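You operate a simulated robot arm through the tools that you are given. There is no shell and no other tool. Be economical: measure what you need, move in short steps, check, and stop when the job is done.

You are at the controls of a simulated two-armed robot. One attempt, no reset.

Task
Stack the carton that says "wipes" from the steel shelf number four on top of the carton labelled "paper discs". Put the teal canister on the green mat away on the steel shelf number four. Fetch the cage module from the teal bench top and set it on the cupboard top. Open the upper teal drawer, take the teal pad block and put it in the inside of the upper teal drawer and shut the drawer again. Fetch the orange valve and set it on the steel shelf number four. Shut the lower yellow drawer. Put the rubber foot from the steel bench top on the top of the diluter. Any order will do. Set down upright: teal canister, cage module, teal pad block, orange valve.

The check looks at the end state, three seconds after you hand in, the way a careful person would. Anything else that was tipped, shoved, dropped, spilled or broken makes it a failure.

Robot
Two 7-joint arms with three-finger grippers on one trunk, on a base that drives. Base frame: it is fixed to the floor where the robot stands at the start and does not move with it; the origin is under the middle of the robot, x ahead of it, y to its left, z up; the surface under the hand at the start is at about z = 1.58. Readings come in m, degrees, newtons and seconds.
The left shoulder is at the start at [0.03, 0.124, 1.233], the right one opposite. With the tool pointing down near the work surface each hand reaches from about 0.1 to 0.58 m from the robot's upright axis, wherever it stands, measured 20 degrees to its own side. Places, roughly: cage module [0.5, 1.75, 0.75]; cupboard top [0, -1.6, 1]; green disc carton, teal clamp carton, yellow wipes [0.75, 0.25, 1.25]; inside of the upper teal drawer [0.6, 1.4, 0.7]; lower yellow drawer [-3.3, 4.5, 0.6]; orange valve (9x6x8 cm) [-1.4, 2.8, 0.8]; rubber foot (5x5x4 cm) [-5.1, 4.9, 0.8]; steel shelf number four [0.7, 0.4, 1.2]; teal canister [0.5, 3.5, 0.75]; teal pad block (4x5x5 cm) [0.5, 0.6, 0.9]; top of the diluter [-3, 2.1, 0.9]; upper teal drawer [0.5, 1.4, 0.7]. Payload 2.2 kg a hand.
Tool frame (each hand has its own): the origin (TCP) lies between the finger pads and is the grasp point; the fingertips stand 0.028 m ahead of it; z points along the fingers, y is the line along which they close. The gripper opens to 0.102 m. The gripper's body begins 0.071 m behind the TCP.
Orientation is that of the tool frame in the base frame, as a unit quaternion [w, x, y, z]. With the fingers straight down and closing along the base's y, the tool's x points along the base's -x, its y along +y and its z along -z.

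Tools
- The arms move only by the tool play_rows. It takes "left_plan", "right_plan" or both (then of equal length, played together; a hand with none holds still); each is a list of rows, each an object (a shift or turn left out is 0, a gripper value left out holds the last) with "translation": the shift along the tool's x, y, z in m, a list of three; "angular": the turn, a rotation vector about the tool's x, y, z in degrees, a list of three; "grip": the gripper command, from -1 (shut) to 1 (fully open), values between in proportion. In form: [{"translation": [tx, ty, tz], "angular": [wx, wy, wz], "grip": grip}, ...]. A call has 1 to 12 rows; each row is the pose to reach, as a shift and turn from the pose commanded when the call began, along the tool's axes at that moment. A row lasts 0.2 s, in which the tool goes at most 0.05 m and 8.6 degrees; a call with a longer step from one row to the next is refused whole, and so is a gripper value outside its range. A pose out of reach is approached as far as the arm can. The call stops where the force on the tool passes 40 N (or 10 N more than at its start, if that is more) or the arm is blocked; 0.2 s more then pass. Each finger halts on what it meets, pressing with about 40 N; the grip force reading is that of the motor and also rises with nothing between the fingers. The clock runs only during rows and for 0.2 s after the last one: add rows that repeat a pose to give the fingers time. It gives the time, the measured TCP pose, the force on the tool (base axes), the opening and the grip force at its end, in the units of the frame above (readings bear some noise), with the torque about the TCP (base axes, N m) and any sound that the robot's microphone picked up, and new pictures: "views" is both (left out), scene, wrist or none (wrist: the cameras of the hands that moved).
- Cameras (640 x 400 px; columns grow to the right, rows downward): "scene" is now at [0.0478, 0.0335, 1.9589]; the picture's right is [0.38, -0.93, 0.00], its down [-0.62, -0.25, -0.74] and it looks along [0.69, 0.28, -0.67] (base axes); focal length 254 px, centre (320, 200). "left" rides on the left gripper at [0.072, 0.038, -0.086] in its tool frame; the picture's right is [-0.46, 0.89, 0.00], its down [-0.60, -0.32, -0.73] and it looks along [-0.65, -0.34, 0.68] (tool axes); focal length 256 px, centre (320, 200). "right" rides on the right gripper at [0.069, 0.044, -0.086] in its tool frame; the picture's right is [-0.53, 0.85, 0.00], its down [-0.58, -0.36, -0.73] and it looks along [-0.62, -0.39, 0.68] (tool axes); focal length 256 px, centre (320, 200). There is no depth. A picture from a camera that has moved, and an enlarged one, comes with that camera's place and axes in the base frame and with its lens.
- move_column(by): slides the trunk up (or, below 0, down) by that many m; the arms and the scene camera ride with it, the base frame stays. It gives what a move gives, with no picture.
- base_move(legs): drives the robot by 1 to 6 legs, each [ahead, left, turn to the left] in m, m and degrees, along the robot's own axes; the way and the turn of a leg run together, so that a leg with both is an arc; at most 1.5 m and 180 degrees a leg. The arms and the cameras ride along, it lands a little off, and it stops where it bumps. It gives what a move gives, and a new picture of the scene camera.
- head_to(pan, tilt): turns the head with the scene camera to pan (to the left, within 143 degrees either way) and tilt (down, from -29 to 69), counted from straight ahead of the robot. It gives what a move gives, and a new picture of the scene camera.
- inspect(camera, box): a new picture of the part [left, top, right, bottom] of that camera's present view, enlarged. No time passes.
- sign_off(): hands the job in; it is judged then, once.

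Go step by step. Nothing tells you exact positions but the pictures and the camera data: compare them with the known pose of the tool, close in by small moves and look again before you grip or let go. The budget is 217 turns and 260 pictures, counting those below and the enlarged ones. Unless the task says otherwise, let go and move clear before handing in, and close with one line.

The tools are called after ">>>" as a command line: name --argument value ..., lists and objects as JSON in quotes. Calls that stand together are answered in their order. play_rows: Moves the arms, as the interface text tells. Its arguments: {"type":"object","properties":{"left_plan":{"type":"array","items":{"type":"object","properties":{"translation":{"type":"array","items":{"type":"number"}},"angular":{"type":"array","items":{"type":"number"}},"grip":{"type":"number"}}}},"right_plan":{"type":"array","items":{"type":"object","properties":{"translation":{"type":"array","items":{"type":"number"}},"angular":{"type":"array","items":{"type":"number"}},"grip":{"type":"number"}}}},"views":{"type":"string","enum":["both","scene","wrist","none"]}},"required":[]} The other tools are called the same way: move_column (by) slides the trunk up or down; base_move (legs) drives the base; head_to (pan, tilt) turns the head that bears the scene camera; inspect (camera, box) takes an enlarged picture of a part of a camera's view; sign_off () hands the job in.

At the start:

```text
time_s: 0.0
left_position: [0.3887, 0.4483, 1.6498]
left_tcp_rot: [0.0, 0.0, 1.0, 0.0]
left_contact_force: [-0.3, 0.0, 0.1]
left_wrist_torque: [0.03, 0.0, -0.01]
left_width: 0.1021
left_gripper_force: 0.0
right_position: [0.4164, 0.0227, 1.6254]
right_tcp_rot: [0.001, 0.0, 1.0, -0.001]
right_contact_force: [0.6, 0.1, 0.1]
right_wrist_torque: [0.01, 0.0, -0.01]
right_width: 0.102
right_gripper_force: 0.1
trunk travel left (down, up): [-0.475, 0.065]
robot x, y, heading: [-0.0001, 0.0002, 0.0]
head pan, tilt: [22.1, 41.9]
```

scene: 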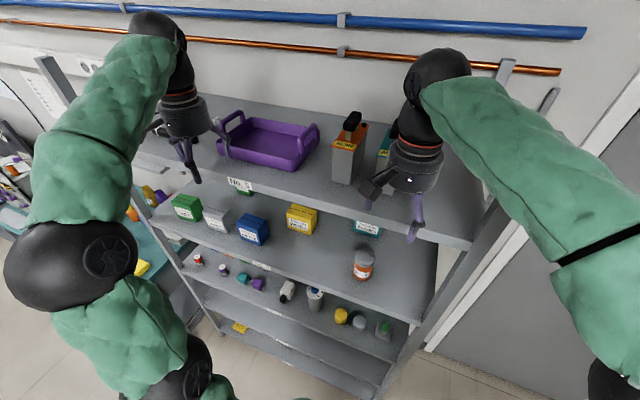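
right: 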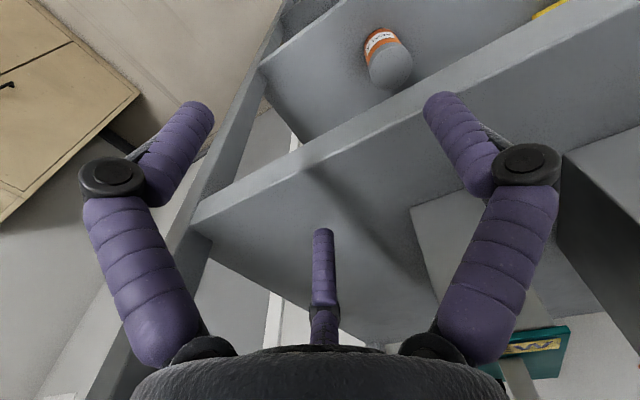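
left: 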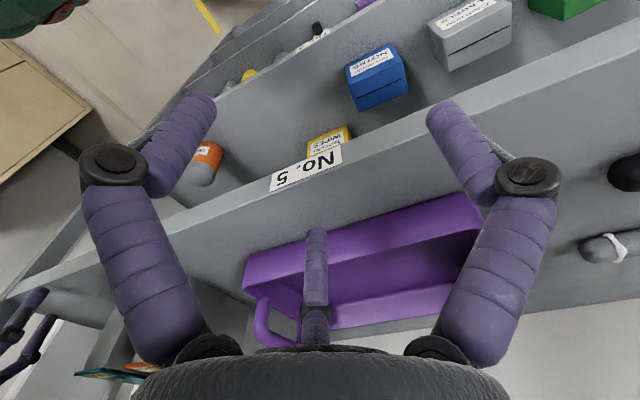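

I see a steel rack with shelf No. 5 at hand height and cartons on the shelf below it (number four). I'll enlarge the carton region first.

>>> inspect --camera "scene" --box '[150, 170, 450, 350]'

>>> inspect --camera "left" --box '[160, 0, 640, 220]'

```text
2.13 times, centred on (300, 260) of scene
camera zoom: at [0.0478, 0.0335, 1.9589], right [0.38, -0.93, 0.0], down [-0.62, -0.25, -0.74], along [0.69, 0.28, -0.67], focal length 541 px, centre (363, 72)
```

zoom: 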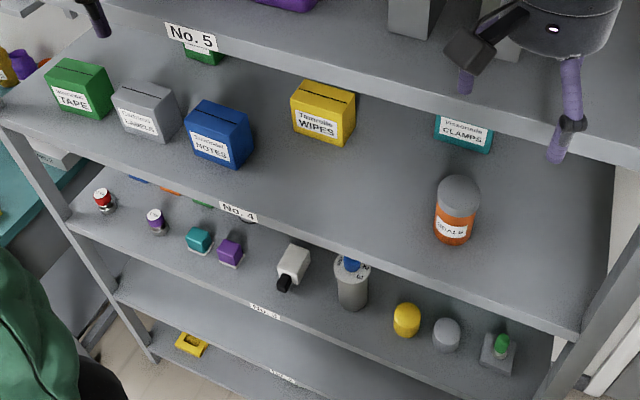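

```text
1.33 times, centred on (400, 110) of left
camera zoom: at [0.3172, 0.4861, 1.7356], right [0.46, 0.89, 0.0], down [0.6, -0.32, 0.73], along [0.65, -0.34, -0.68], focal length 341 px, centre (213, 320)
```

zoom: 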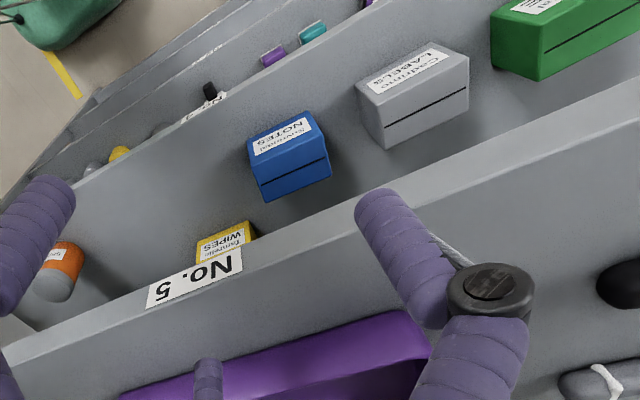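

Front edges of shelves 4 and 5 are at x≈0.43; shelf 4 is at z≈1.2. I'll back away, lower the trunk so the camera sees into shelf 4, and look again.

>>> base_move --legs '[[-0.4, 0, 0]]'

>>> move_column --by -0.35

>>> head_to --pan 18 --tilt 20

```text
time_s: 2.5
left_position: [-0.0079, 0.4479, 1.6492]
left_tcp_rot: [-0.001, 0.0, 1.0, 0.0]
left_contact_force: [-0.3, -0.2, -0.3]
left_wrist_torque: [-0.01, 0.0, 0.03]
left_width: 0.1019
left_gripper_force: 0.1
right_position: [0.0211, 0.0225, 1.6273]
right_tcp_rot: [0.0, 0.0, 1.0, 0.0]
right_contact_force: [0.5, 0.2, -0.1]
right_wrist_torque: [0.02, -0.01, -0.01]
right_width: 0.1019
right_gripper_force: 0.1
trunk travel left (down, up): [-0.475, 0.065]
robot x, y, heading: [-0.3963, 0.0019, -0.2]
head pan, tilt: [22.1, 41.9]
camera scene: at [-0.3494, 0.0338, 1.9589], right [0.37, -0.93, 0.0], down [-0.62, -0.25, -0.74], along [0.69, 0.28, -0.67], focal length 254 px, centre (320, 200)
```

scene: 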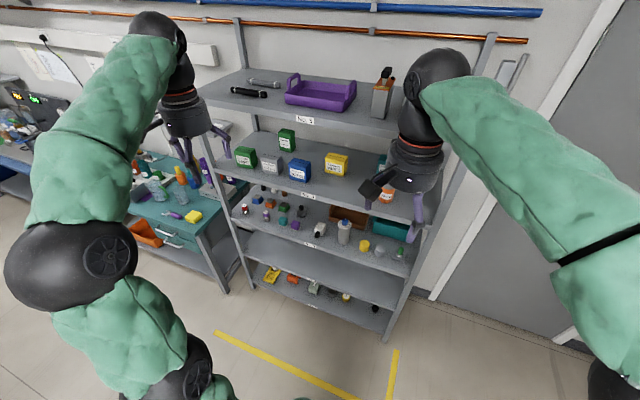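

```text
time_s: 5.9
left_position: [-0.0088, 0.4474, 1.2999]
left_tcp_rot: [0.001, 0.0, 1.0, 0.0]
left_contact_force: [0.3, 0.5, 0.4]
left_wrist_torque: [-0.03, -0.03, -0.02]
left_width: 0.1021
left_gripper_force: 0.0
right_position: [0.0197, 0.023, 1.2761]
right_tcp_rot: [0.0, 0.001, 1.0, 0.001]
right_contact_force: [-0.7, 0.2, -0.7]
right_wrist_torque: [-0.01, -0.01, 0.02]
right_width: 0.1022
right_gripper_force: 0.0
trunk travel left (down, up): [-0.125, 0.415]
robot x, y, heading: [-0.3986, 0.002, -0.2]
head pan, tilt: [22.1, 41.9]
```

```text
time_s: 6.8
left_position: [-0.0083, 0.4483, 1.3004]
left_tcp_rot: [0.0, 0.001, 1.0, 0.0]
left_contact_force: [0.4, -0.3, 0.0]
left_wrist_torque: [0.0, -0.03, 0.0]
left_width: 0.102
left_gripper_force: 0.0
right_position: [0.0204, 0.0223, 1.2759]
right_tcp_rot: [0.0, 0.0, 1.0, 0.001]
right_contact_force: [0.2, 0.0, 0.4]
right_wrist_torque: [-0.01, -0.03, 0.04]
right_width: 0.1019
right_gripper_force: 0.1
trunk travel left (down, up): [-0.125, 0.415]
robot x, y, heading: [-0.3952, -0.0008, -0.1]
head pan, tilt: [18.0, 20.0]
camera scene: at [-0.3391, 0.031, 1.643], right [0.31, -0.95, 0.0], down [-0.33, -0.11, -0.94], along [0.89, 0.29, -0.34], focal length 254 px, centre (320, 200)
```

scene: 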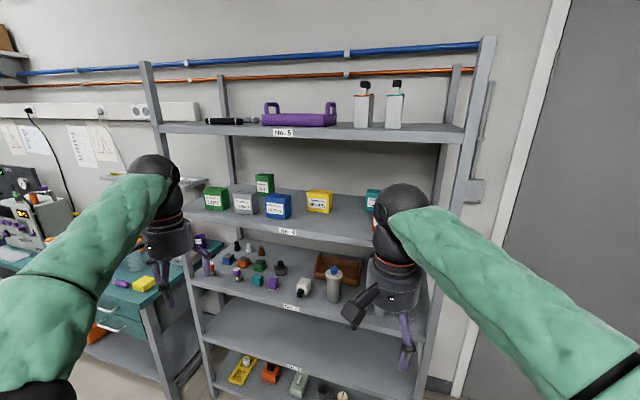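

>>> inspect --camera "scene" --box '[170, 150, 410, 300]'

```text
2.67 times, centred on (290, 225) of scene
camera zoom: at [-0.3391, 0.031, 1.643], right [0.31, -0.95, 0.0], down [-0.33, -0.11, -0.94], along [0.89, 0.29, -0.34], focal length 676 px, centre (400, 133)
```

zoom: 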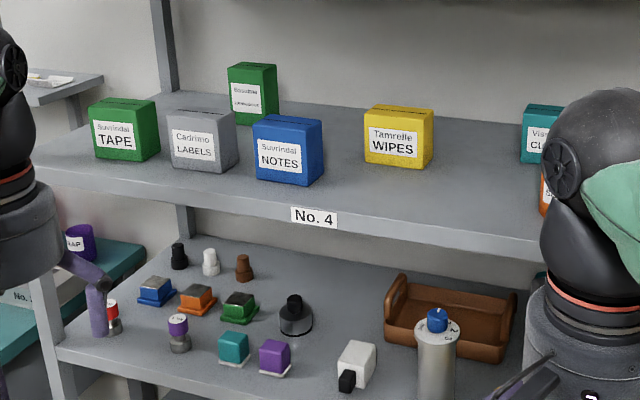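

>>> inspect --camera "scene" --box '[245, 165, 305, 202]'

>>> inspect --camera "scene" --box '[180, 215, 300, 295]'

```text
10.67 times, centred on (275, 184) of scene
camera zoom: at [-0.3391, 0.031, 1.643], right [0.31, -0.95, 0.0], down [-0.33, -0.11, -0.94], along [0.89, 0.29, -0.34], focal length 2706 px, centre (800, 376)
```

zoom: 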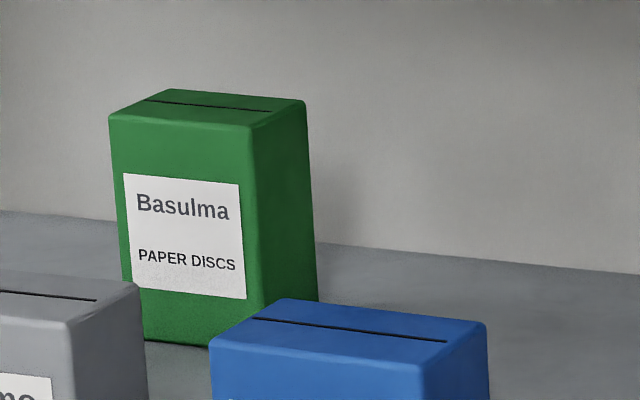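

```text
5.00 times, centred on (240, 255) of scene
camera zoom: at [-0.3391, 0.031, 1.643], right [0.31, -0.95, 0.0], down [-0.33, -0.11, -0.94], along [0.89, 0.29, -0.34], focal length 1268 px, centre (720, -75)
```

zoom: 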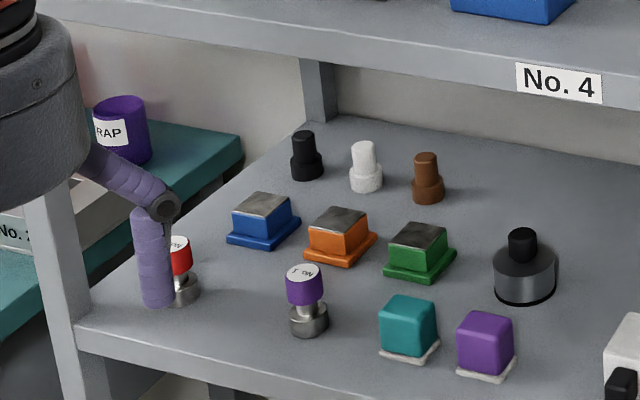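

I've identified WIPES (roughly x0.67, y0.36) and PAPER DISCS at the back (roughly x0.77, y0.72). I'll move closer for better measurements.

>>> base_move --legs '[[0.15, 0.5, 0]]'

>>> head_to --pan 0 --tilt 25

```text
time_s: 9.8
left_position: [0.1422, 0.9529, 1.3004]
left_tcp_rot: [0.0, 0.001, 1.0, -0.001]
left_contact_force: [0.0, 0.3, -0.1]
left_wrist_torque: [-0.03, 0.0, 0.01]
left_width: 0.1021
left_gripper_force: 0.2
right_position: [0.17, 0.5265, 1.2743]
right_tcp_rot: [0.0, 0.001, 1.0, -0.001]
right_contact_force: [-0.6, 0.2, -0.9]
right_wrist_torque: [-0.05, 0.01, 0.04]
right_width: 0.1019
right_gripper_force: 0.1
trunk travel left (down, up): [-0.125, 0.415]
robot x, y, heading: [-0.2471, 0.502, -0.1]
head pan, tilt: [18.0, 20.0]
camera scene: at [-0.1879, 0.5364, 1.6431], right [0.31, -0.95, 0.0], down [-0.33, -0.11, -0.94], along [0.89, 0.29, -0.34], focal length 254 px, centre (320, 200)
```

scene: 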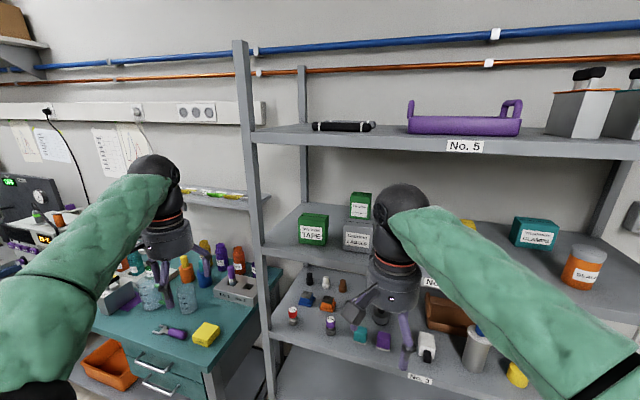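

```text
time_s: 10.6
left_position: [0.1413, 0.9521, 1.2999]
left_tcp_rot: [0.0, 0.002, 1.0, 0.0]
left_contact_force: [-0.3, 0.2, 0.0]
left_wrist_torque: [0.02, -0.02, -0.02]
left_width: 0.1018
left_gripper_force: 0.0
right_position: [0.1703, 0.5268, 1.2767]
right_tcp_rot: [0.001, 0.001, 1.0, -0.001]
right_contact_force: [0.8, -0.1, -0.4]
right_wrist_torque: [0.01, -0.01, 0.01]
right_width: 0.1023
right_gripper_force: 0.0
trunk travel left (down, up): [-0.125, 0.415]
robot x, y, heading: [-0.2451, 0.5038, -0.1]
head pan, tilt: [0.0, 25.0]
camera scene: at [-0.1846, 0.5069, 1.635], right [0.0, -1.0, 0.0], down [-0.42, 0.0, -0.91], along [0.91, 0.0, -0.42], focal length 254 px, centre (320, 200)
```

scene: 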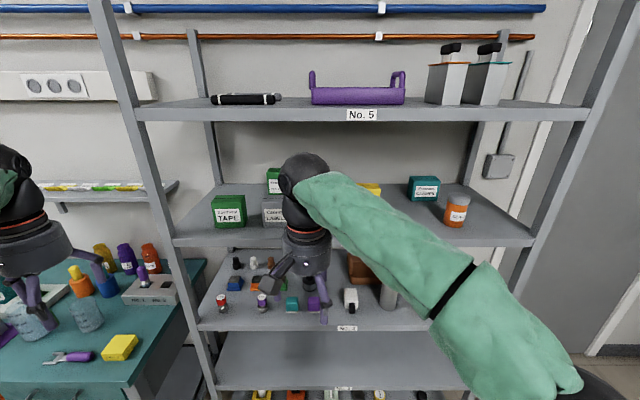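

>>> inspect --camera "scene" --box '[200, 150, 300, 240]'

>>> play_rows --right_plan '[{"translation": [0, -0.05, 0]}, {"translation": [0, -0.1, 0]}, {"translation": [0, -0.15, 0]}, {"translation": [0, -0.2, 0]}, {"translation": [0, -0.25, 0]}, {"translation": [0, -0.3, 0]}, {"translation": [0.04, -0.33, 0]}, {"translation": [0.08, -0.36, 0]}, {"translation": [0.1, -0.4, 0]}]' --views "scene"

```text
4.44 times, centred on (250, 195) of scene
camera zoom: at [-0.1846, 0.5069, 1.635], right [0.0, -1.0, 0.0], down [-0.42, 0.0, -0.91], along [0.91, 0.0, -0.42], focal length 1128 px, centre (631, 222)
```

zoom: 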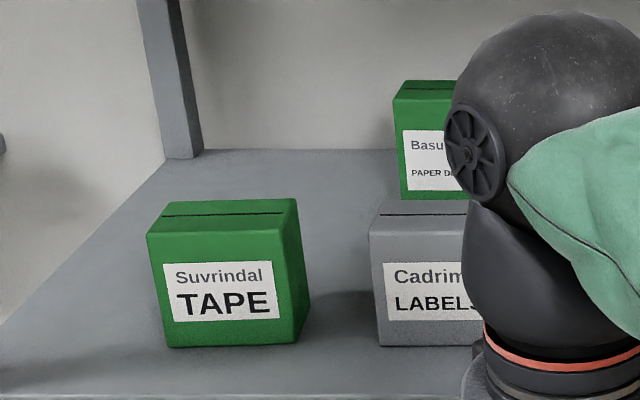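

```text
time_s: 12.6
left_position: [0.141, 0.9521, 1.3001]
left_tcp_rot: [0.0, 0.001, 1.0, 0.0]
left_contact_force: [-0.9, 0.2, 0.2]
left_wrist_torque: [0.03, -0.02, -0.02]
left_width: 0.1019
left_gripper_force: 0.1
right_position: [0.0704, 0.1255, 1.2765]
right_tcp_rot: [0.0, 0.001, 1.0, 0.0]
right_contact_force: [-0.9, 0.0, -0.7]
right_wrist_torque: [0.04, -0.03, 0.0]
right_width: 0.102
right_gripper_force: 0.1
trunk travel left (down, up): [-0.125, 0.415]
robot x, y, heading: [-0.2455, 0.507, -0.2]
head pan, tilt: [0.0, 25.0]
camera scene: at [-0.1851, 0.506, 1.635], right [0.0, -1.0, 0.0], down [-0.42, 0.0, -0.91], along [0.91, 0.0, -0.42], focal length 254 px, centre (320, 200)
```

scene: 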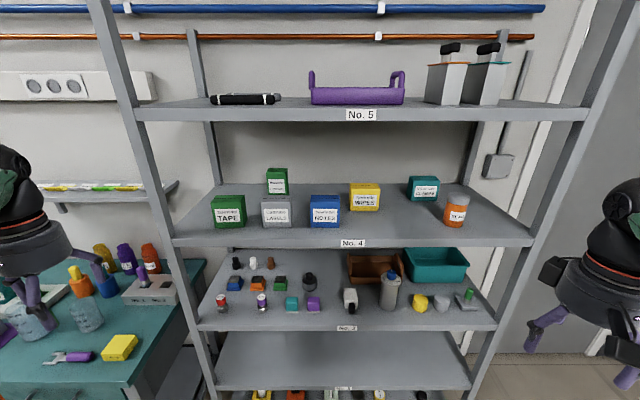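

>>> inspect --camera "scene" --box '[250, 160, 400, 250]'

>>> inspect --camera "scene" --box '[330, 170, 480, 260]'

```text
4.27 times, centred on (325, 205) of scene
camera zoom: at [-0.1851, 0.506, 1.635], right [0.0, -1.0, 0.0], down [-0.42, 0.0, -0.91], along [0.91, 0.0, -0.42], focal length 1082 px, centre (299, 179)
```

zoom: 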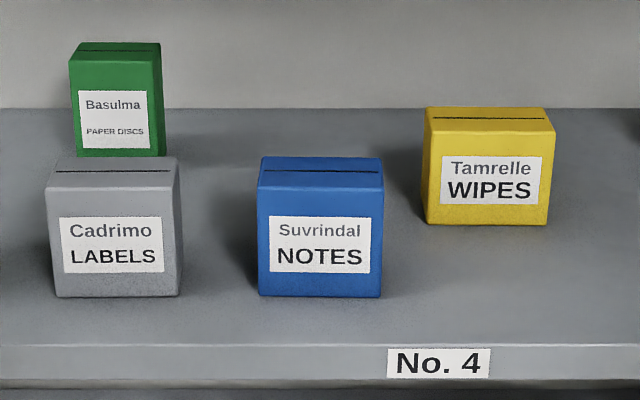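

```text
4.27 times, centred on (405, 215) of scene
camera zoom: at [-0.1851, 0.506, 1.635], right [0.0, -1.0, 0.0], down [-0.42, 0.0, -0.91], along [0.91, 0.0, -0.42], focal length 1082 px, centre (-43, 136)
```

zoom: 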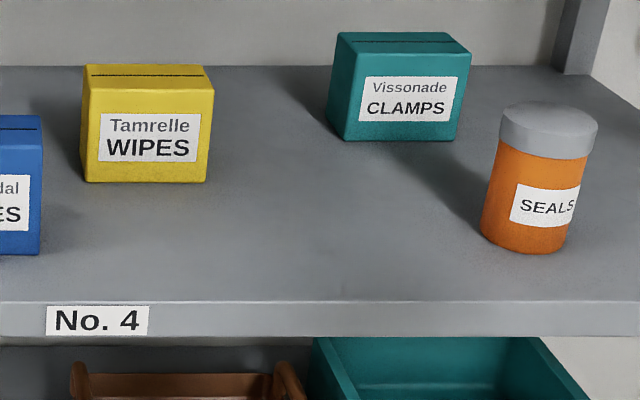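

Triangulated: shelf 4 top z≈1.223; WIPES front face x≈0.61, y 0.30–0.40, only ~5 cm deep; DISCS centre ≈(0.737, 0.666), top ≈1.33. I'll grip WIPES front-to-back with the right hand pointing left and 35° down, so I yaw then tilt the hand here in the clear.

>>> play_rows --right_plan '[{"angular": [0, 0, 8.2]}, {"angular": [0, 0, 16.4]}, {"angular": [0, 0, 24.6]}, {"angular": [0, 0, 32.8]}, {"angular": [0, 0, 41]}, {"angular": [0, 0, 49.2]}, {"angular": [0, 0, 57.4]}, {"angular": [0, 0, 65.6]}, {"angular": [0, 0, 73.8]}, {"angular": [0, 0, 82]}, {"angular": [0, 0, 90]}, {"angular": [0, 0, 90]}]' --views "none"

>>> play_rows --right_plan '[{"angular": [0, 8, 0]}, {"angular": [0, 16, 0]}, {"angular": [0, 24, 0]}, {"angular": [0, 32, 0]}, {"angular": [0, 40, 0]}, {"angular": [0, 48, 0]}, {"angular": [0, 55, 0]}, {"angular": [0, 55, 0]}]' --views "scene"

```text
time_s: 15.2
left_position: [0.1415, 0.9516, 1.3001]
left_tcp_rot: [0.001, 0.001, 1.0, 0.0]
left_contact_force: [-0.6, 0.2, 0.0]
left_wrist_torque: [-0.02, -0.02, -0.02]
left_width: 0.1019
left_gripper_force: 0.0
right_position: [0.0702, 0.1261, 1.2765]
right_tcp_rot: [-0.001, 0.709, 0.705, 0.001]
right_contact_force: [0.0, 0.2, -0.8]
right_wrist_torque: [0.0, 0.02, -0.01]
right_width: 0.102
right_gripper_force: 0.0
trunk travel left (down, up): [-0.125, 0.415]
robot x, y, heading: [-0.2487, 0.5043, -0.2]
head pan, tilt: [0.0, 25.0]
```

```text
time_s: 17.0
left_position: [0.1415, 0.9538, 1.3001]
left_tcp_rot: [0.0, 0.0, 1.0, 0.0]
left_contact_force: [-1.2, 0.8, -0.2]
left_wrist_torque: [0.02, 0.0, -0.01]
left_width: 0.1021
left_gripper_force: 0.1
right_position: [0.0763, 0.1472, 1.2563]
right_tcp_rot: [-0.326, 0.628, 0.626, 0.327]
right_contact_force: [-0.1, -0.5, -0.7]
right_wrist_torque: [0.01, 0.04, -0.03]
right_width: 0.1019
right_gripper_force: 0.0
right hand out of reach, approached as far as the arm can: row 6, 7, 8
trunk travel left (down, up): [-0.125, 0.415]
robot x, y, heading: [-0.2457, 0.5044, -0.0]
head pan, tilt: [0.0, 25.0]
camera scene: at [-0.1851, 0.5069, 1.635], right [0.0, -1.0, 0.0], down [-0.42, 0.0, -0.91], along [0.91, 0.0, -0.42], focal length 254 px, centre (320, 200)
```

scene: 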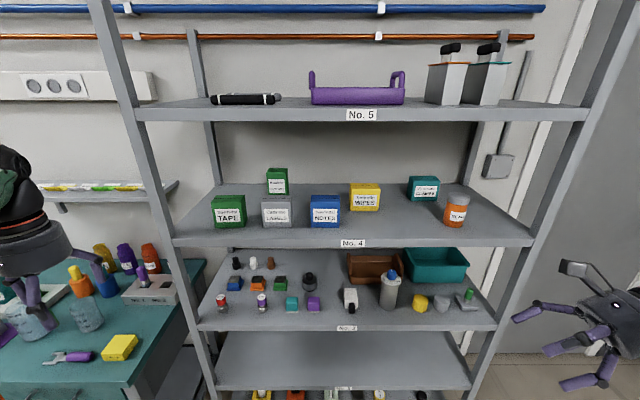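

Orientation is right (only its position was slightly short). I'll raise the trunk, bring the hand left and down in the clear, then check.

>>> move_column --by 0.25

>>> play_rows --right_plan '[{"translation": [-0.012, 0.01, 0.038]}, {"translation": [-0.025, 0.02, 0.076]}, {"translation": [-0.037, 0.03, 0.114]}, {"translation": [-0.05, 0.03, 0.152]}, {"translation": [-0.062, 0.03, 0.19]}, {"translation": [-0.062, 0.03, 0.19]}]' --views "none"

```text
time_s: 19.6
left_position: [0.1419, 0.9524, 1.5496]
left_tcp_rot: [-0.001, 0.001, 1.0, 0.0]
left_contact_force: [-0.1, -1.0, -0.2]
left_wrist_torque: [0.0, 0.0, -0.02]
left_width: 0.1021
left_gripper_force: 0.0
right_position: [0.0759, 0.1472, 1.5065]
right_tcp_rot: [-0.326, 0.628, 0.627, 0.326]
right_contact_force: [-0.6, 0.4, 1.3]
right_wrist_torque: [0.01, 0.02, 0.01]
right_width: 0.1021
right_gripper_force: 0.1
trunk travel left (down, up): [-0.375, 0.165]
robot x, y, heading: [-0.251, 0.5041, -0.1]
head pan, tilt: [0.0, 25.0]
```

```text
time_s: 21.0
left_position: [0.1414, 0.9529, 1.5495]
left_tcp_rot: [0.001, 0.001, 1.0, 0.0]
left_contact_force: [-1.0, 0.2, -0.1]
left_wrist_torque: [0.0, -0.04, 0.0]
left_width: 0.1016
left_gripper_force: 0.1
right_position: [0.1058, 0.2676, 1.3476]
right_tcp_rot: [-0.326, 0.628, 0.626, 0.327]
right_contact_force: [0.1, -0.2, 0.0]
right_wrist_torque: [-0.01, 0.01, 0.02]
right_width: 0.102
right_gripper_force: 0.0
trunk travel left (down, up): [-0.375, 0.165]
robot x, y, heading: [-0.2478, 0.5049, -0.1]
head pan, tilt: [0.0, 25.0]
```

>>> play_rows --left_plan '[{"translation": [0.04, 0, 0]}, {"translation": [0.08, 0, 0]}, {"translation": [0.12, 0, 0]}, {"translation": [0.16, 0, 0]}, {"translation": [0.16, 0, 0]}]' --views "none"

>>> base_move --legs '[[0.2, -0.05, 0]]'

```text
time_s: 22.2
left_position: [-0.0161, 0.9525, 1.5484]
left_tcp_rot: [-0.002, 0.001, 1.0, 0.0]
left_contact_force: [0.4, -0.3, -0.6]
left_wrist_torque: [-0.04, 0.05, 0.02]
left_width: 0.1021
left_gripper_force: 0.0
right_position: [0.1076, 0.2685, 1.3474]
right_tcp_rot: [-0.326, 0.628, 0.626, 0.326]
right_contact_force: [-0.2, 0.7, -0.2]
right_wrist_torque: [0.0, 0.02, 0.05]
right_width: 0.1019
right_gripper_force: 0.0
trunk travel left (down, up): [-0.375, 0.165]
robot x, y, heading: [-0.2519, 0.5076, 0.0]
head pan, tilt: [0.0, 25.0]
```

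```text
time_s: 23.8
left_position: [0.1839, 0.9009, 1.549]
left_tcp_rot: [-0.001, 0.003, 1.0, 0.0]
left_contact_force: [0.5, 0.2, -0.1]
left_wrist_torque: [0.0, 0.06, -0.02]
left_width: 0.102
left_gripper_force: 0.0
right_position: [0.3051, 0.2156, 1.348]
right_tcp_rot: [-0.325, 0.629, 0.626, 0.326]
right_contact_force: [0.3, -0.1, -0.1]
right_wrist_torque: [0.0, -0.02, 0.03]
right_width: 0.102
right_gripper_force: 0.0
trunk travel left (down, up): [-0.375, 0.165]
robot x, y, heading: [-0.0483, 0.4558, -0.4]
head pan, tilt: [0.0, 25.0]
camera scene: at [0.0157, 0.4554, 1.885], right [0.0, -1.0, 0.0], down [-0.42, 0.0, -0.91], along [0.91, 0.0, -0.42], focal length 254 px, centre (320, 200)
```

scene: 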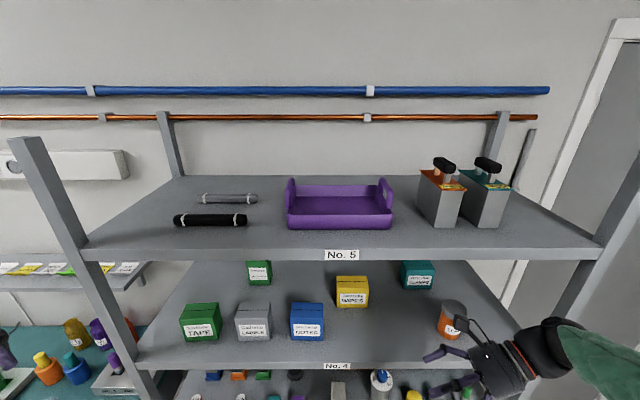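

>>> play_rows --right_plan '[{"translation": [0, 0.05, 0]}, {"translation": [0, 0.1, 0]}, {"translation": [0, 0.15, 0]}, {"translation": [0, 0.2, 0]}, {"translation": [0, 0.25, 0]}, {"translation": [0, 0.3, 0]}, {"translation": [0, 0.33, 0]}, {"translation": [0, 0.33, 0]}]' --views "both"

```text
time_s: 25.6
left_position: [0.1814, 0.9, 1.5494]
left_tcp_rot: [-0.001, 0.002, 1.0, 0.0]
left_contact_force: [-1.2, 0.1, -0.3]
left_wrist_torque: [-0.02, -0.04, -0.02]
left_width: 0.1021
left_gripper_force: 0.0
right_position: [0.633, 0.2132, 1.3502]
right_tcp_rot: [-0.325, 0.629, 0.626, 0.327]
right_contact_force: [-0.7, 0.4, 0.0]
right_wrist_torque: [-0.01, -0.03, -0.01]
right_width: 0.1019
right_gripper_force: 0.1
trunk travel left (down, up): [-0.375, 0.165]
robot x, y, heading: [-0.0496, 0.4539, -0.5]
head pan, tilt: [0.0, 25.0]
camera scene: at [0.0132, 0.4555, 1.8851], right [0.0, -1.0, 0.0], down [-0.42, 0.0, -0.91], along [0.91, 0.0, -0.42], focal length 254 px, centre (320, 200)
camera right: at [0.6747, 0.1833, 1.455], right [0.84, -0.31, -0.44], down [-0.37, -0.93, -0.05], along [-0.39, 0.21, -0.9], focal length 256 px, centre (320, 200)
```

scene: 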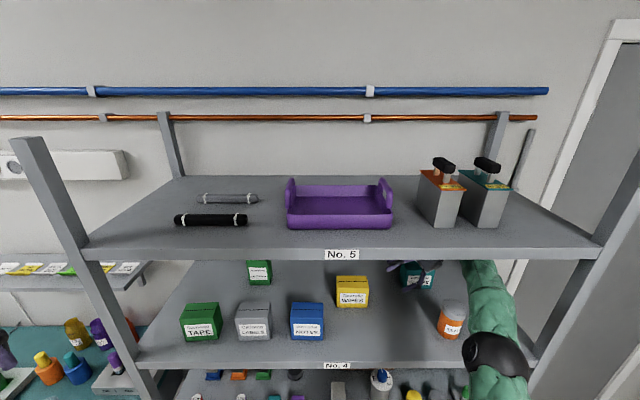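
right: 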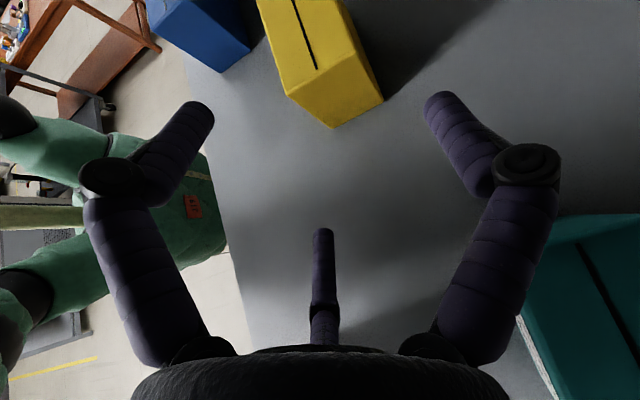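

The wrist view gives WIPES x 0.613–0.666, right face y≈0.301, aligned. I straddle it and grip.

>>> play_rows --right_plan '[{"translation": [0.004, 0.007, 0.035]}, {"translation": [0.009, 0.007, 0.07]}, {"translation": [0.013, 0.007, 0.105]}, {"translation": [0.0168, 0.007, 0.137]}, {"translation": [0.0168, 0.007, 0.137]}]' --views "wrist"

```text
time_s: 26.8
left_position: [0.1831, 0.9001, 1.5503]
left_tcp_rot: [0.0, 0.002, 1.0, -0.001]
left_contact_force: [-1.1, -0.2, -0.3]
left_wrist_torque: [-0.02, 0.02, -0.03]
left_width: 0.1017
left_gripper_force: 0.0
right_position: [0.6403, 0.3364, 1.2816]
right_tcp_rot: [-0.325, 0.629, 0.626, 0.328]
right_contact_force: [-0.3, -0.6, -0.6]
right_wrist_torque: [-0.03, 0.02, -0.01]
right_width: 0.102
right_gripper_force: 0.1
trunk travel left (down, up): [-0.375, 0.165]
robot x, y, heading: [-0.0475, 0.4515, -0.3]
head pan, tilt: [0.0, 25.0]
camera right: at [0.6837, 0.3053, 1.3875], right [0.84, -0.31, -0.44], down [-0.37, -0.93, -0.05], along [-0.39, 0.21, -0.9], focal length 256 px, centre (320, 200)
```

right: 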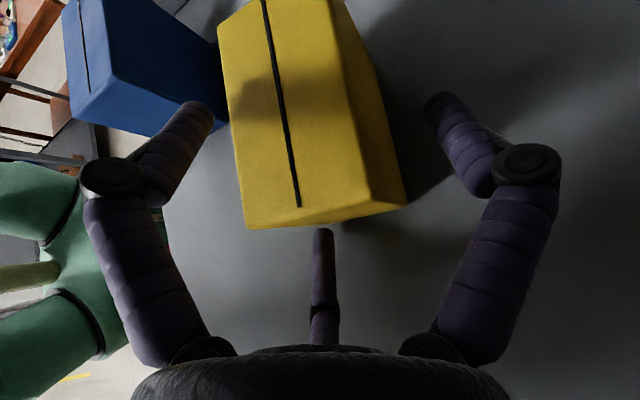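

>>> play_rows --right_plan '[{"grip": 0.3}, {"grip": -0.2}, {"grip": -0.6}, {"grip": -0.6}, {"grip": -0.6}]' --views "wrist"

```text
time_s: 28.0
left_position: [0.1836, 0.9, 1.5493]
left_tcp_rot: [0.0, 0.003, 1.0, 0.0]
left_contact_force: [-0.4, -0.1, 0.5]
left_wrist_torque: [0.02, -0.02, -0.01]
left_width: 0.1023
left_gripper_force: 0.0
right_position: [0.641, 0.3359, 1.2837]
right_tcp_rot: [-0.324, 0.628, 0.626, 0.328]
right_contact_force: [2.7, 0.1, 10.6]
right_wrist_torque: [0.0, -0.6, -0.03]
right_width: 0.0767
right_gripper_force: 40.5
trunk travel left (down, up): [-0.375, 0.165]
robot x, y, heading: [-0.0465, 0.4557, -0.6]
head pan, tilt: [0.0, 25.0]
camera right: at [0.6832, 0.3054, 1.3896], right [0.84, -0.31, -0.44], down [-0.37, -0.93, -0.05], along [-0.39, 0.21, -0.9], focal length 256 px, centre (320, 200)
```

right: 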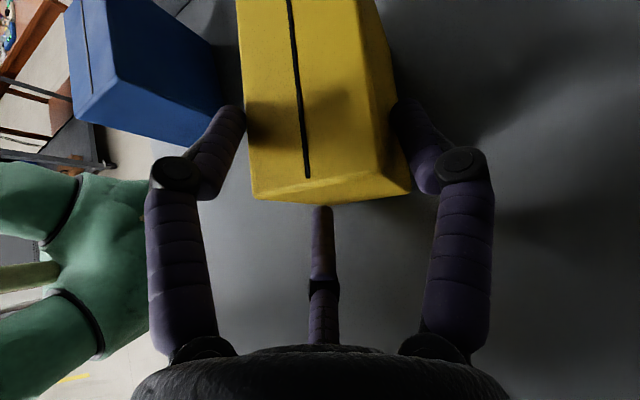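

Gripped (7.7 cm deep). With this 35° tilt the wrist would hit the underside of shelf 5 when raised, so a flatter hand is needed; I check where the forearm is relative to the jar first.

>>> inspect --camera "scene" --box '[320, 250, 620, 400]'

```text
2.13 times, centred on (470, 325) of scene
camera zoom: at [0.0142, 0.4558, 1.8851], right [0.0, -1.0, 0.0], down [-0.42, 0.0, -0.91], along [0.91, 0.0, -0.42], focal length 541 px, centre (0, -67)
```

zoom: 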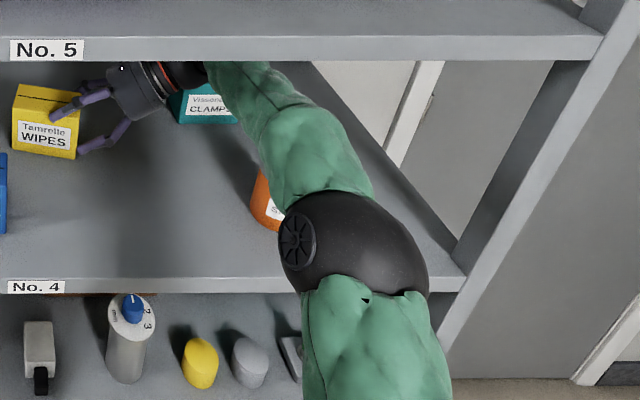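

I release, back out, flatten the hand to ~19° and look.

>>> play_rows --right_plan '[{"grip": 0.3}, {"grip": 1}, {"grip": 1}, {"translation": [-0.004, 0, -0.035]}, {"translation": [-0.009, 0, -0.07]}, {"translation": [-0.013, 0, -0.105]}, {"translation": [-0.017, 0, -0.13]}, {"translation": [-0.017, 0, -0.13], "angular": [0, 8, 0]}, {"translation": [-0.017, 0, -0.13], "angular": [0, 16, 0]}, {"translation": [-0.017, 0, -0.13], "angular": [0, 16, 0]}]' --views "both"

```text
time_s: 30.2
left_position: [0.1826, 0.9025, 1.5514]
left_tcp_rot: [-0.001, 0.002, 1.0, 0.001]
left_contact_force: [-0.8, 0.4, 0.0]
left_wrist_torque: [0.0, 0.02, -0.01]
left_width: 0.1021
left_gripper_force: 0.0
right_position: [0.6409, 0.221, 1.3456]
right_tcp_rot: [-0.41, 0.577, 0.575, 0.412]
right_contact_force: [0.1, 0.4, -0.6]
right_wrist_torque: [-0.02, 0.0, -0.03]
right_width: 0.102
right_gripper_force: 0.0
trunk travel left (down, up): [-0.375, 0.165]
robot x, y, heading: [-0.0426, 0.4513, -0.5]
head pan, tilt: [0.0, 25.0]
camera scene: at [0.0148, 0.4563, 1.885], right [0.0, -1.0, 0.0], down [-0.42, 0.0, -0.91], along [0.91, 0.0, -0.42], focal length 254 px, centre (320, 200)
camera right: at [0.684, 0.1629, 1.4372], right [0.84, -0.18, -0.51], down [-0.37, -0.88, -0.31], along [-0.39, 0.45, -0.81], focal length 256 px, centre (320, 200)
```

scene: 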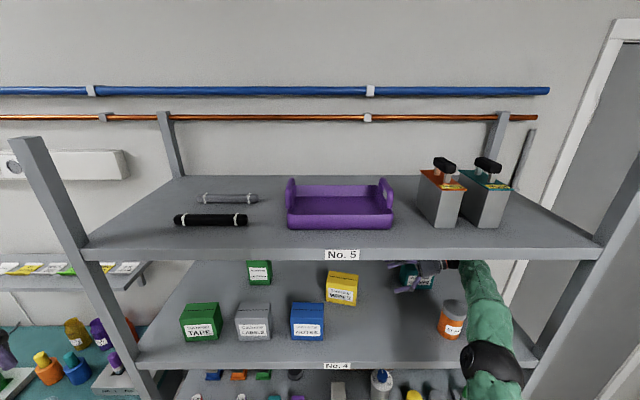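
right: 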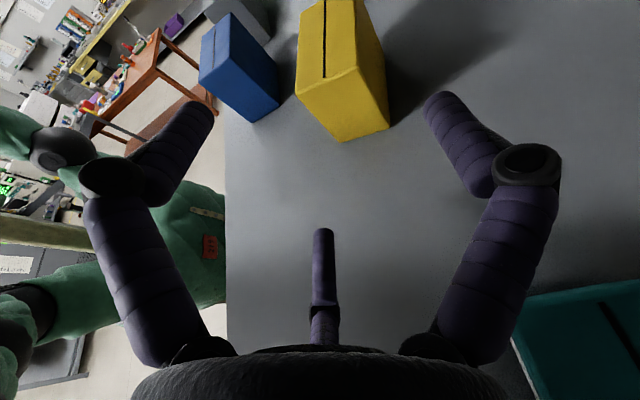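

>>> inspect --camera "scene" --box '[300, 250, 460, 350]'

>>> inspect --camera "right" --box '[180, 0, 480, 190]'

```text
4.00 times, centred on (380, 300) of scene
camera zoom: at [0.0148, 0.4563, 1.885], right [0.0, -1.0, 0.0], down [-0.42, 0.0, -0.91], along [0.91, 0.0, -0.42], focal length 1015 px, centre (80, -200)
```

zoom: 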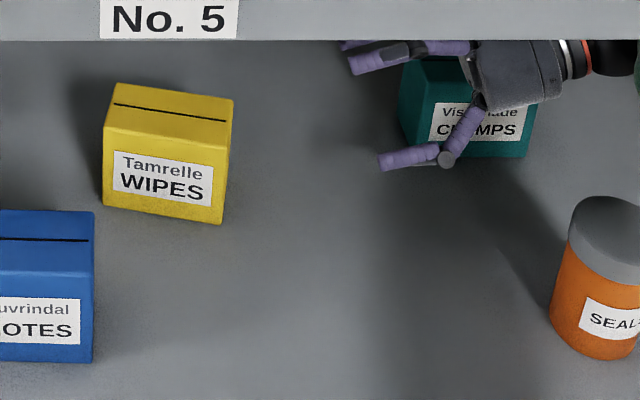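

```text
2.11 times, centred on (330, 95) of right
camera zoom: at [0.684, 0.1629, 1.4372], right [0.84, -0.18, -0.51], down [-0.37, -0.88, -0.31], along [-0.39, 0.45, -0.81], focal length 539 px, centre (299, 421)
```

zoom: 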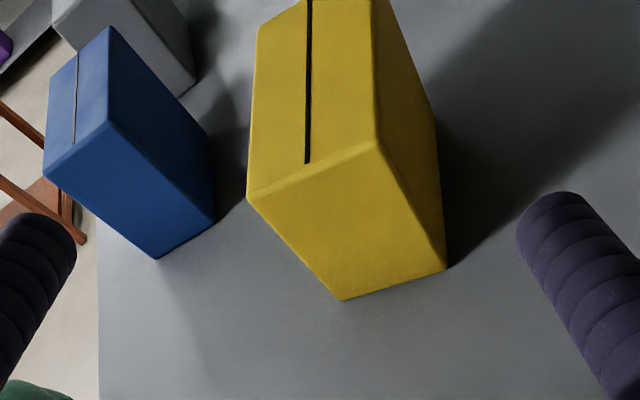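

The carton was nudged left and yawed ~9° (the hand's centre prong 27 mm behind the TCP touched it), it stands at near end ≈(0.645,0.336). Plan: regrip steeply and matched in yaw, short of the prong, shift it left to free space, and later regrip flatter there.

>>> play_rows --right_plan '[{"translation": [0.002, -0.002, 0.015], "angular": [-2.9, -5.4, 1.45]}, {"translation": [0.005, -0.005, 0.033], "angular": [-5.7, -10.7, 2.9]}, {"translation": [0.0075, -0.007, 0.049], "angular": [-8.5, -16, 4.3]}, {"translation": [-0.002, -0.002, 0.08], "angular": [-8.5, -16, 4.3]}, {"translation": [-0.011, 0.002, 0.112], "angular": [-8.5, -16, 4.3]}, {"translation": [-0.02, 0.0065, 0.144], "angular": [-8.5, -16, 4.3]}, {"translation": [-0.02, 0.0065, 0.144], "angular": [-8.5, -16, 4.3]}]' --views "both"

```text
time_s: 31.8
left_position: [0.1835, 0.9002, 1.5502]
left_tcp_rot: [0.0, 0.002, 1.0, 0.0]
left_contact_force: [0.3, 0.0, -0.9]
left_wrist_torque: [-0.01, 0.01, 0.0]
left_width: 0.1022
left_gripper_force: 0.2
right_position: [0.6501, 0.3494, 1.2774]
right_tcp_rot: [-0.297, 0.678, 0.572, 0.354]
right_contact_force: [0.0, 0.0, -0.4]
right_wrist_torque: [0.01, 0.01, -0.01]
right_width: 0.102
right_gripper_force: 0.1
trunk travel left (down, up): [-0.375, 0.165]
robot x, y, heading: [-0.0428, 0.4555, -0.4]
head pan, tilt: [0.0, 25.0]
camera scene: at [0.015, 0.4549, 1.885], right [0.0, -1.0, 0.0], down [-0.42, 0.0, -0.91], along [0.91, 0.0, -0.42], focal length 254 px, centre (320, 200)
camera right: at [0.686, 0.3126, 1.3838], right [0.78, -0.45, -0.44], down [-0.52, -0.85, -0.05], along [-0.35, 0.27, -0.9], focal length 256 px, centre (320, 200)
```

scene: 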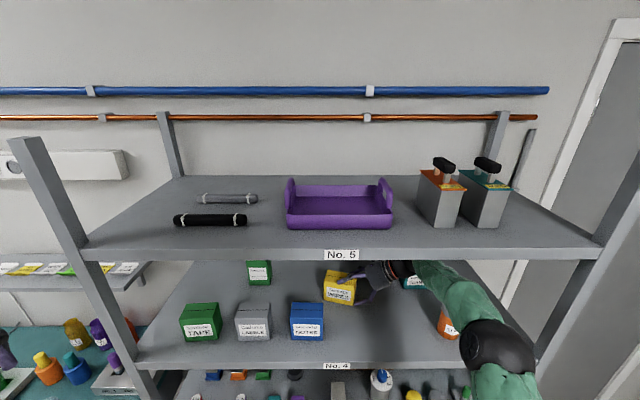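
right: 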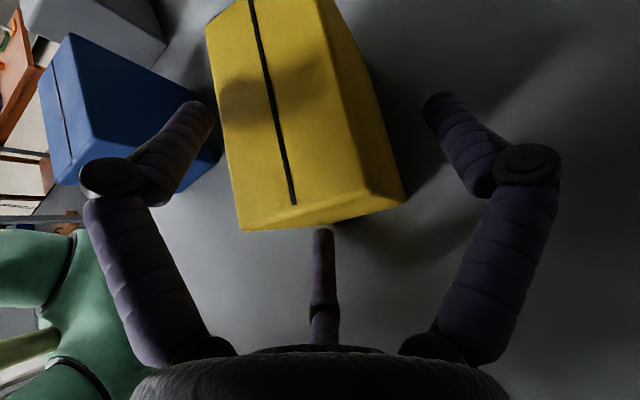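

>>> play_rows --right_plan '[{"translation": [0, 0, -0.006], "grip": 0.5}, {"translation": [0, 0, -0.006], "grip": 0}, {"translation": [0, 0, -0.006], "grip": -0.4}, {"translation": [0, 0, -0.006], "grip": -0.6}, {"translation": [0, 0, -0.006], "grip": -0.6}, {"translation": [0, 0, -0.006], "grip": -0.6}]' --views "both"

```text
time_s: 33.2
left_position: [0.1832, 0.9007, 1.5497]
left_tcp_rot: [0.0, 0.002, 1.0, 0.0]
left_contact_force: [0.4, 0.4, 0.6]
left_wrist_torque: [0.0, -0.05, 0.01]
left_width: 0.1021
left_gripper_force: 0.0
right_position: [0.6481, 0.3443, 1.2827]
right_tcp_rot: [-0.297, 0.678, 0.572, 0.354]
right_contact_force: [1.1, 0.3, 5.5]
right_wrist_torque: [-0.14, -0.24, 0.03]
right_width: 0.077
right_gripper_force: 40.1
trunk travel left (down, up): [-0.375, 0.165]
robot x, y, heading: [-0.0466, 0.456, -0.3]
head pan, tilt: [0.0, 25.0]
camera scene: at [0.0147, 0.456, 1.8851], right [0.0, -1.0, 0.0], down [-0.42, 0.0, -0.91], along [0.91, 0.0, -0.42], focal length 254 px, centre (320, 200)
camera right: at [0.6845, 0.3078, 1.3877], right [0.78, -0.45, -0.44], down [-0.52, -0.85, -0.05], along [-0.35, 0.27, -0.9], focal length 256 px, centre (320, 200)
```

scene: 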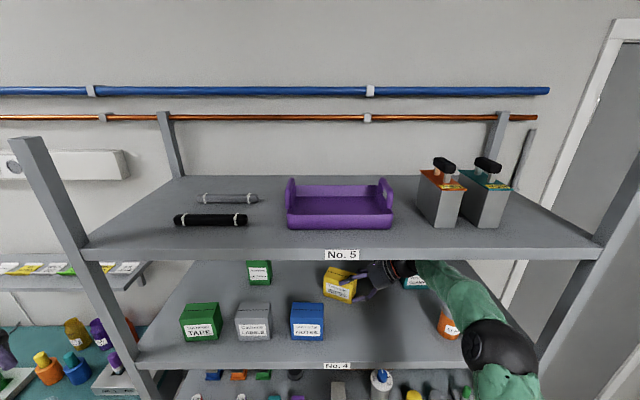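
right: 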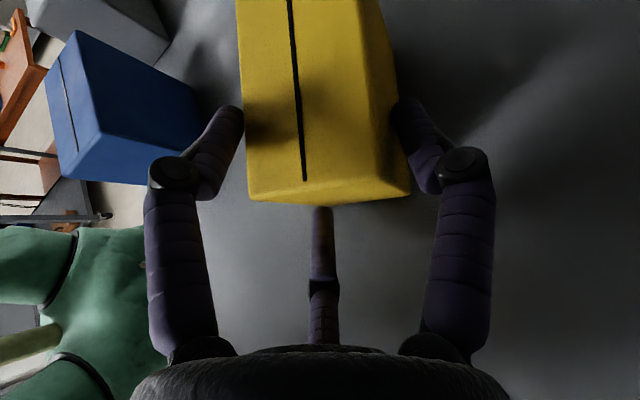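

>>> play_rows --right_plan '[{"translation": [0.008, 0, -0.006]}, {"translation": [0.0164, 0, -0.0115]}, {"translation": [0.0164, 0, -0.0115]}]' --views "both"

>>> inspect --camera "scene" --box '[300, 250, 460, 350]'

```text
time_s: 34.0
left_position: [0.1826, 0.9003, 1.5504]
left_tcp_rot: [0.0, 0.003, 1.0, 0.0]
left_contact_force: [-0.4, 0.1, 0.1]
left_wrist_torque: [0.02, -0.03, -0.01]
left_width: 0.1019
left_gripper_force: 0.1
right_position: [0.6507, 0.3425, 1.3088]
right_tcp_rot: [-0.293, 0.678, 0.571, 0.359]
right_contact_force: [8.1, -3.9, 19.6]
right_wrist_torque: [0.41, 0.1, -0.13]
right_width: 0.0334
right_gripper_force: 39.5
trunk travel left (down, up): [-0.375, 0.165]
robot x, y, heading: [-0.0465, 0.4544, -0.4]
head pan, tilt: [0.0, 25.0]
camera scene: at [0.0132, 0.4551, 1.8854], right [0.0, -1.0, 0.0], down [-0.42, 0.0, -0.91], along [0.91, 0.0, -0.42], focal length 254 px, centre (320, 200)
camera right: at [0.6848, 0.3055, 1.415], right [0.78, -0.45, -0.43], down [-0.52, -0.85, -0.06], along [-0.34, 0.27, -0.9], focal length 256 px, centre (320, 200)
```

scene: 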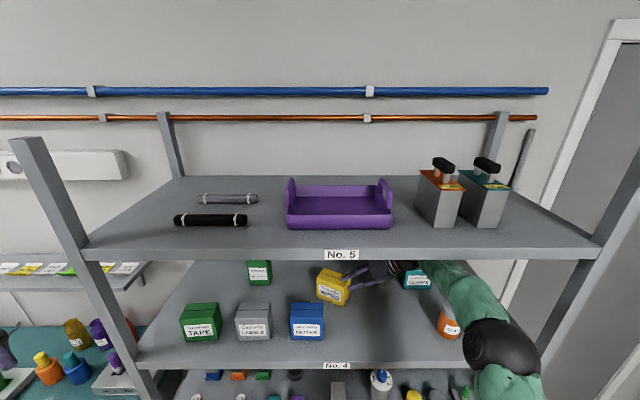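
right: 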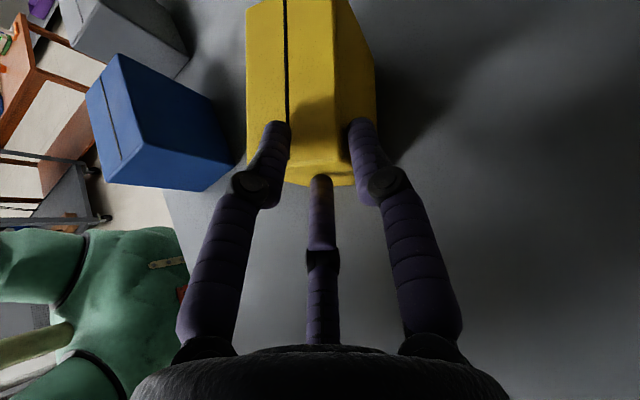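

```text
4.00 times, centred on (380, 300) of scene
camera zoom: at [0.0132, 0.4551, 1.8854], right [0.0, -1.0, 0.0], down [-0.42, 0.0, -0.91], along [0.91, 0.0, -0.42], focal length 1015 px, centre (80, -200)
```

zoom: 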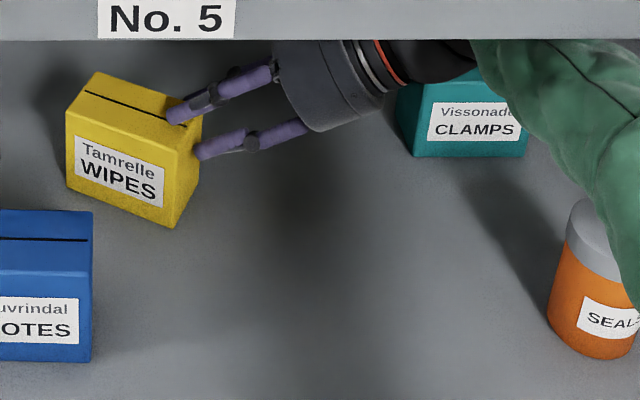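

The fingers rode up and off: the grip did not hold, and the carton is now yawed ~26° but upright. I'll back out and study the hand's geometry by watching it close in free air.

>>> play_rows --right_plan '[{"translation": [0.008, 0, -0.006]}, {"translation": [0.008, 0, -0.05]}, {"translation": [0.008, 0, -0.09]}, {"translation": [0.008, 0, -0.09], "grip": -1}, {"translation": [0.008, 0, -0.09], "grip": -1}]' --views "wrist"

>>> play_rows --right_plan '[{"grip": 0}, {"grip": 0}, {"grip": 0}, {"grip": 0}]' --views "wrist"

```text
time_s: 35.2
left_position: [0.183, 0.9005, 1.5489]
left_tcp_rot: [0.0, 0.004, 1.0, 0.0]
left_contact_force: [0.0, -0.2, 1.1]
left_wrist_torque: [0.01, 0.02, 0.01]
left_width: 0.1019
left_gripper_force: 0.1
right_position: [0.6353, 0.2756, 1.3554]
right_tcp_rot: [-0.301, 0.679, 0.572, 0.349]
right_contact_force: [-0.4, -0.1, -0.5]
right_wrist_torque: [0.01, 0.05, 0.02]
right_width: 0.0021
right_gripper_force: 31.4
trunk travel left (down, up): [-0.375, 0.165]
robot x, y, heading: [-0.0501, 0.4567, -0.3]
head pan, tilt: [0.0, 25.0]
camera right: at [0.6738, 0.24, 1.4602], right [0.78, -0.44, -0.45], down [-0.51, -0.86, -0.05], along [-0.36, 0.27, -0.89], focal length 256 px, centre (320, 200)
```

right: 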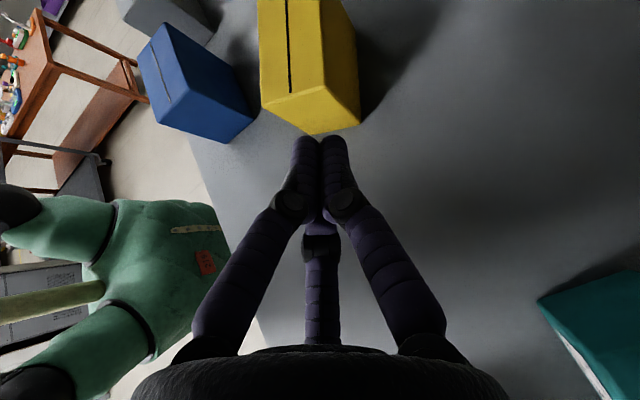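

```text
time_s: 36.2
left_position: [0.1821, 0.9006, 1.5482]
left_tcp_rot: [0.0, 0.003, 1.0, 0.0]
left_contact_force: [-0.5, -0.9, 0.1]
left_wrist_torque: [-0.01, 0.02, 0.0]
left_width: 0.1019
left_gripper_force: 0.1
right_position: [0.6366, 0.2771, 1.355]
right_tcp_rot: [-0.302, 0.678, 0.572, 0.349]
right_contact_force: [-0.4, 0.5, 0.1]
right_wrist_torque: [0.0, -0.01, 0.01]
right_width: 0.051
right_gripper_force: 0.0
trunk travel left (down, up): [-0.375, 0.165]
robot x, y, heading: [-0.049, 0.4546, -0.4]
head pan, tilt: [0.0, 25.0]
camera right: at [0.6738, 0.2401, 1.4602], right [0.78, -0.44, -0.45], down [-0.51, -0.86, -0.05], along [-0.36, 0.27, -0.89], focal length 256 px, centre (320, 200)
```

right: 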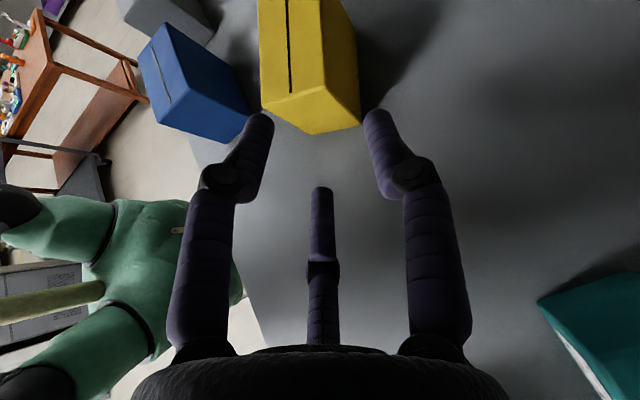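

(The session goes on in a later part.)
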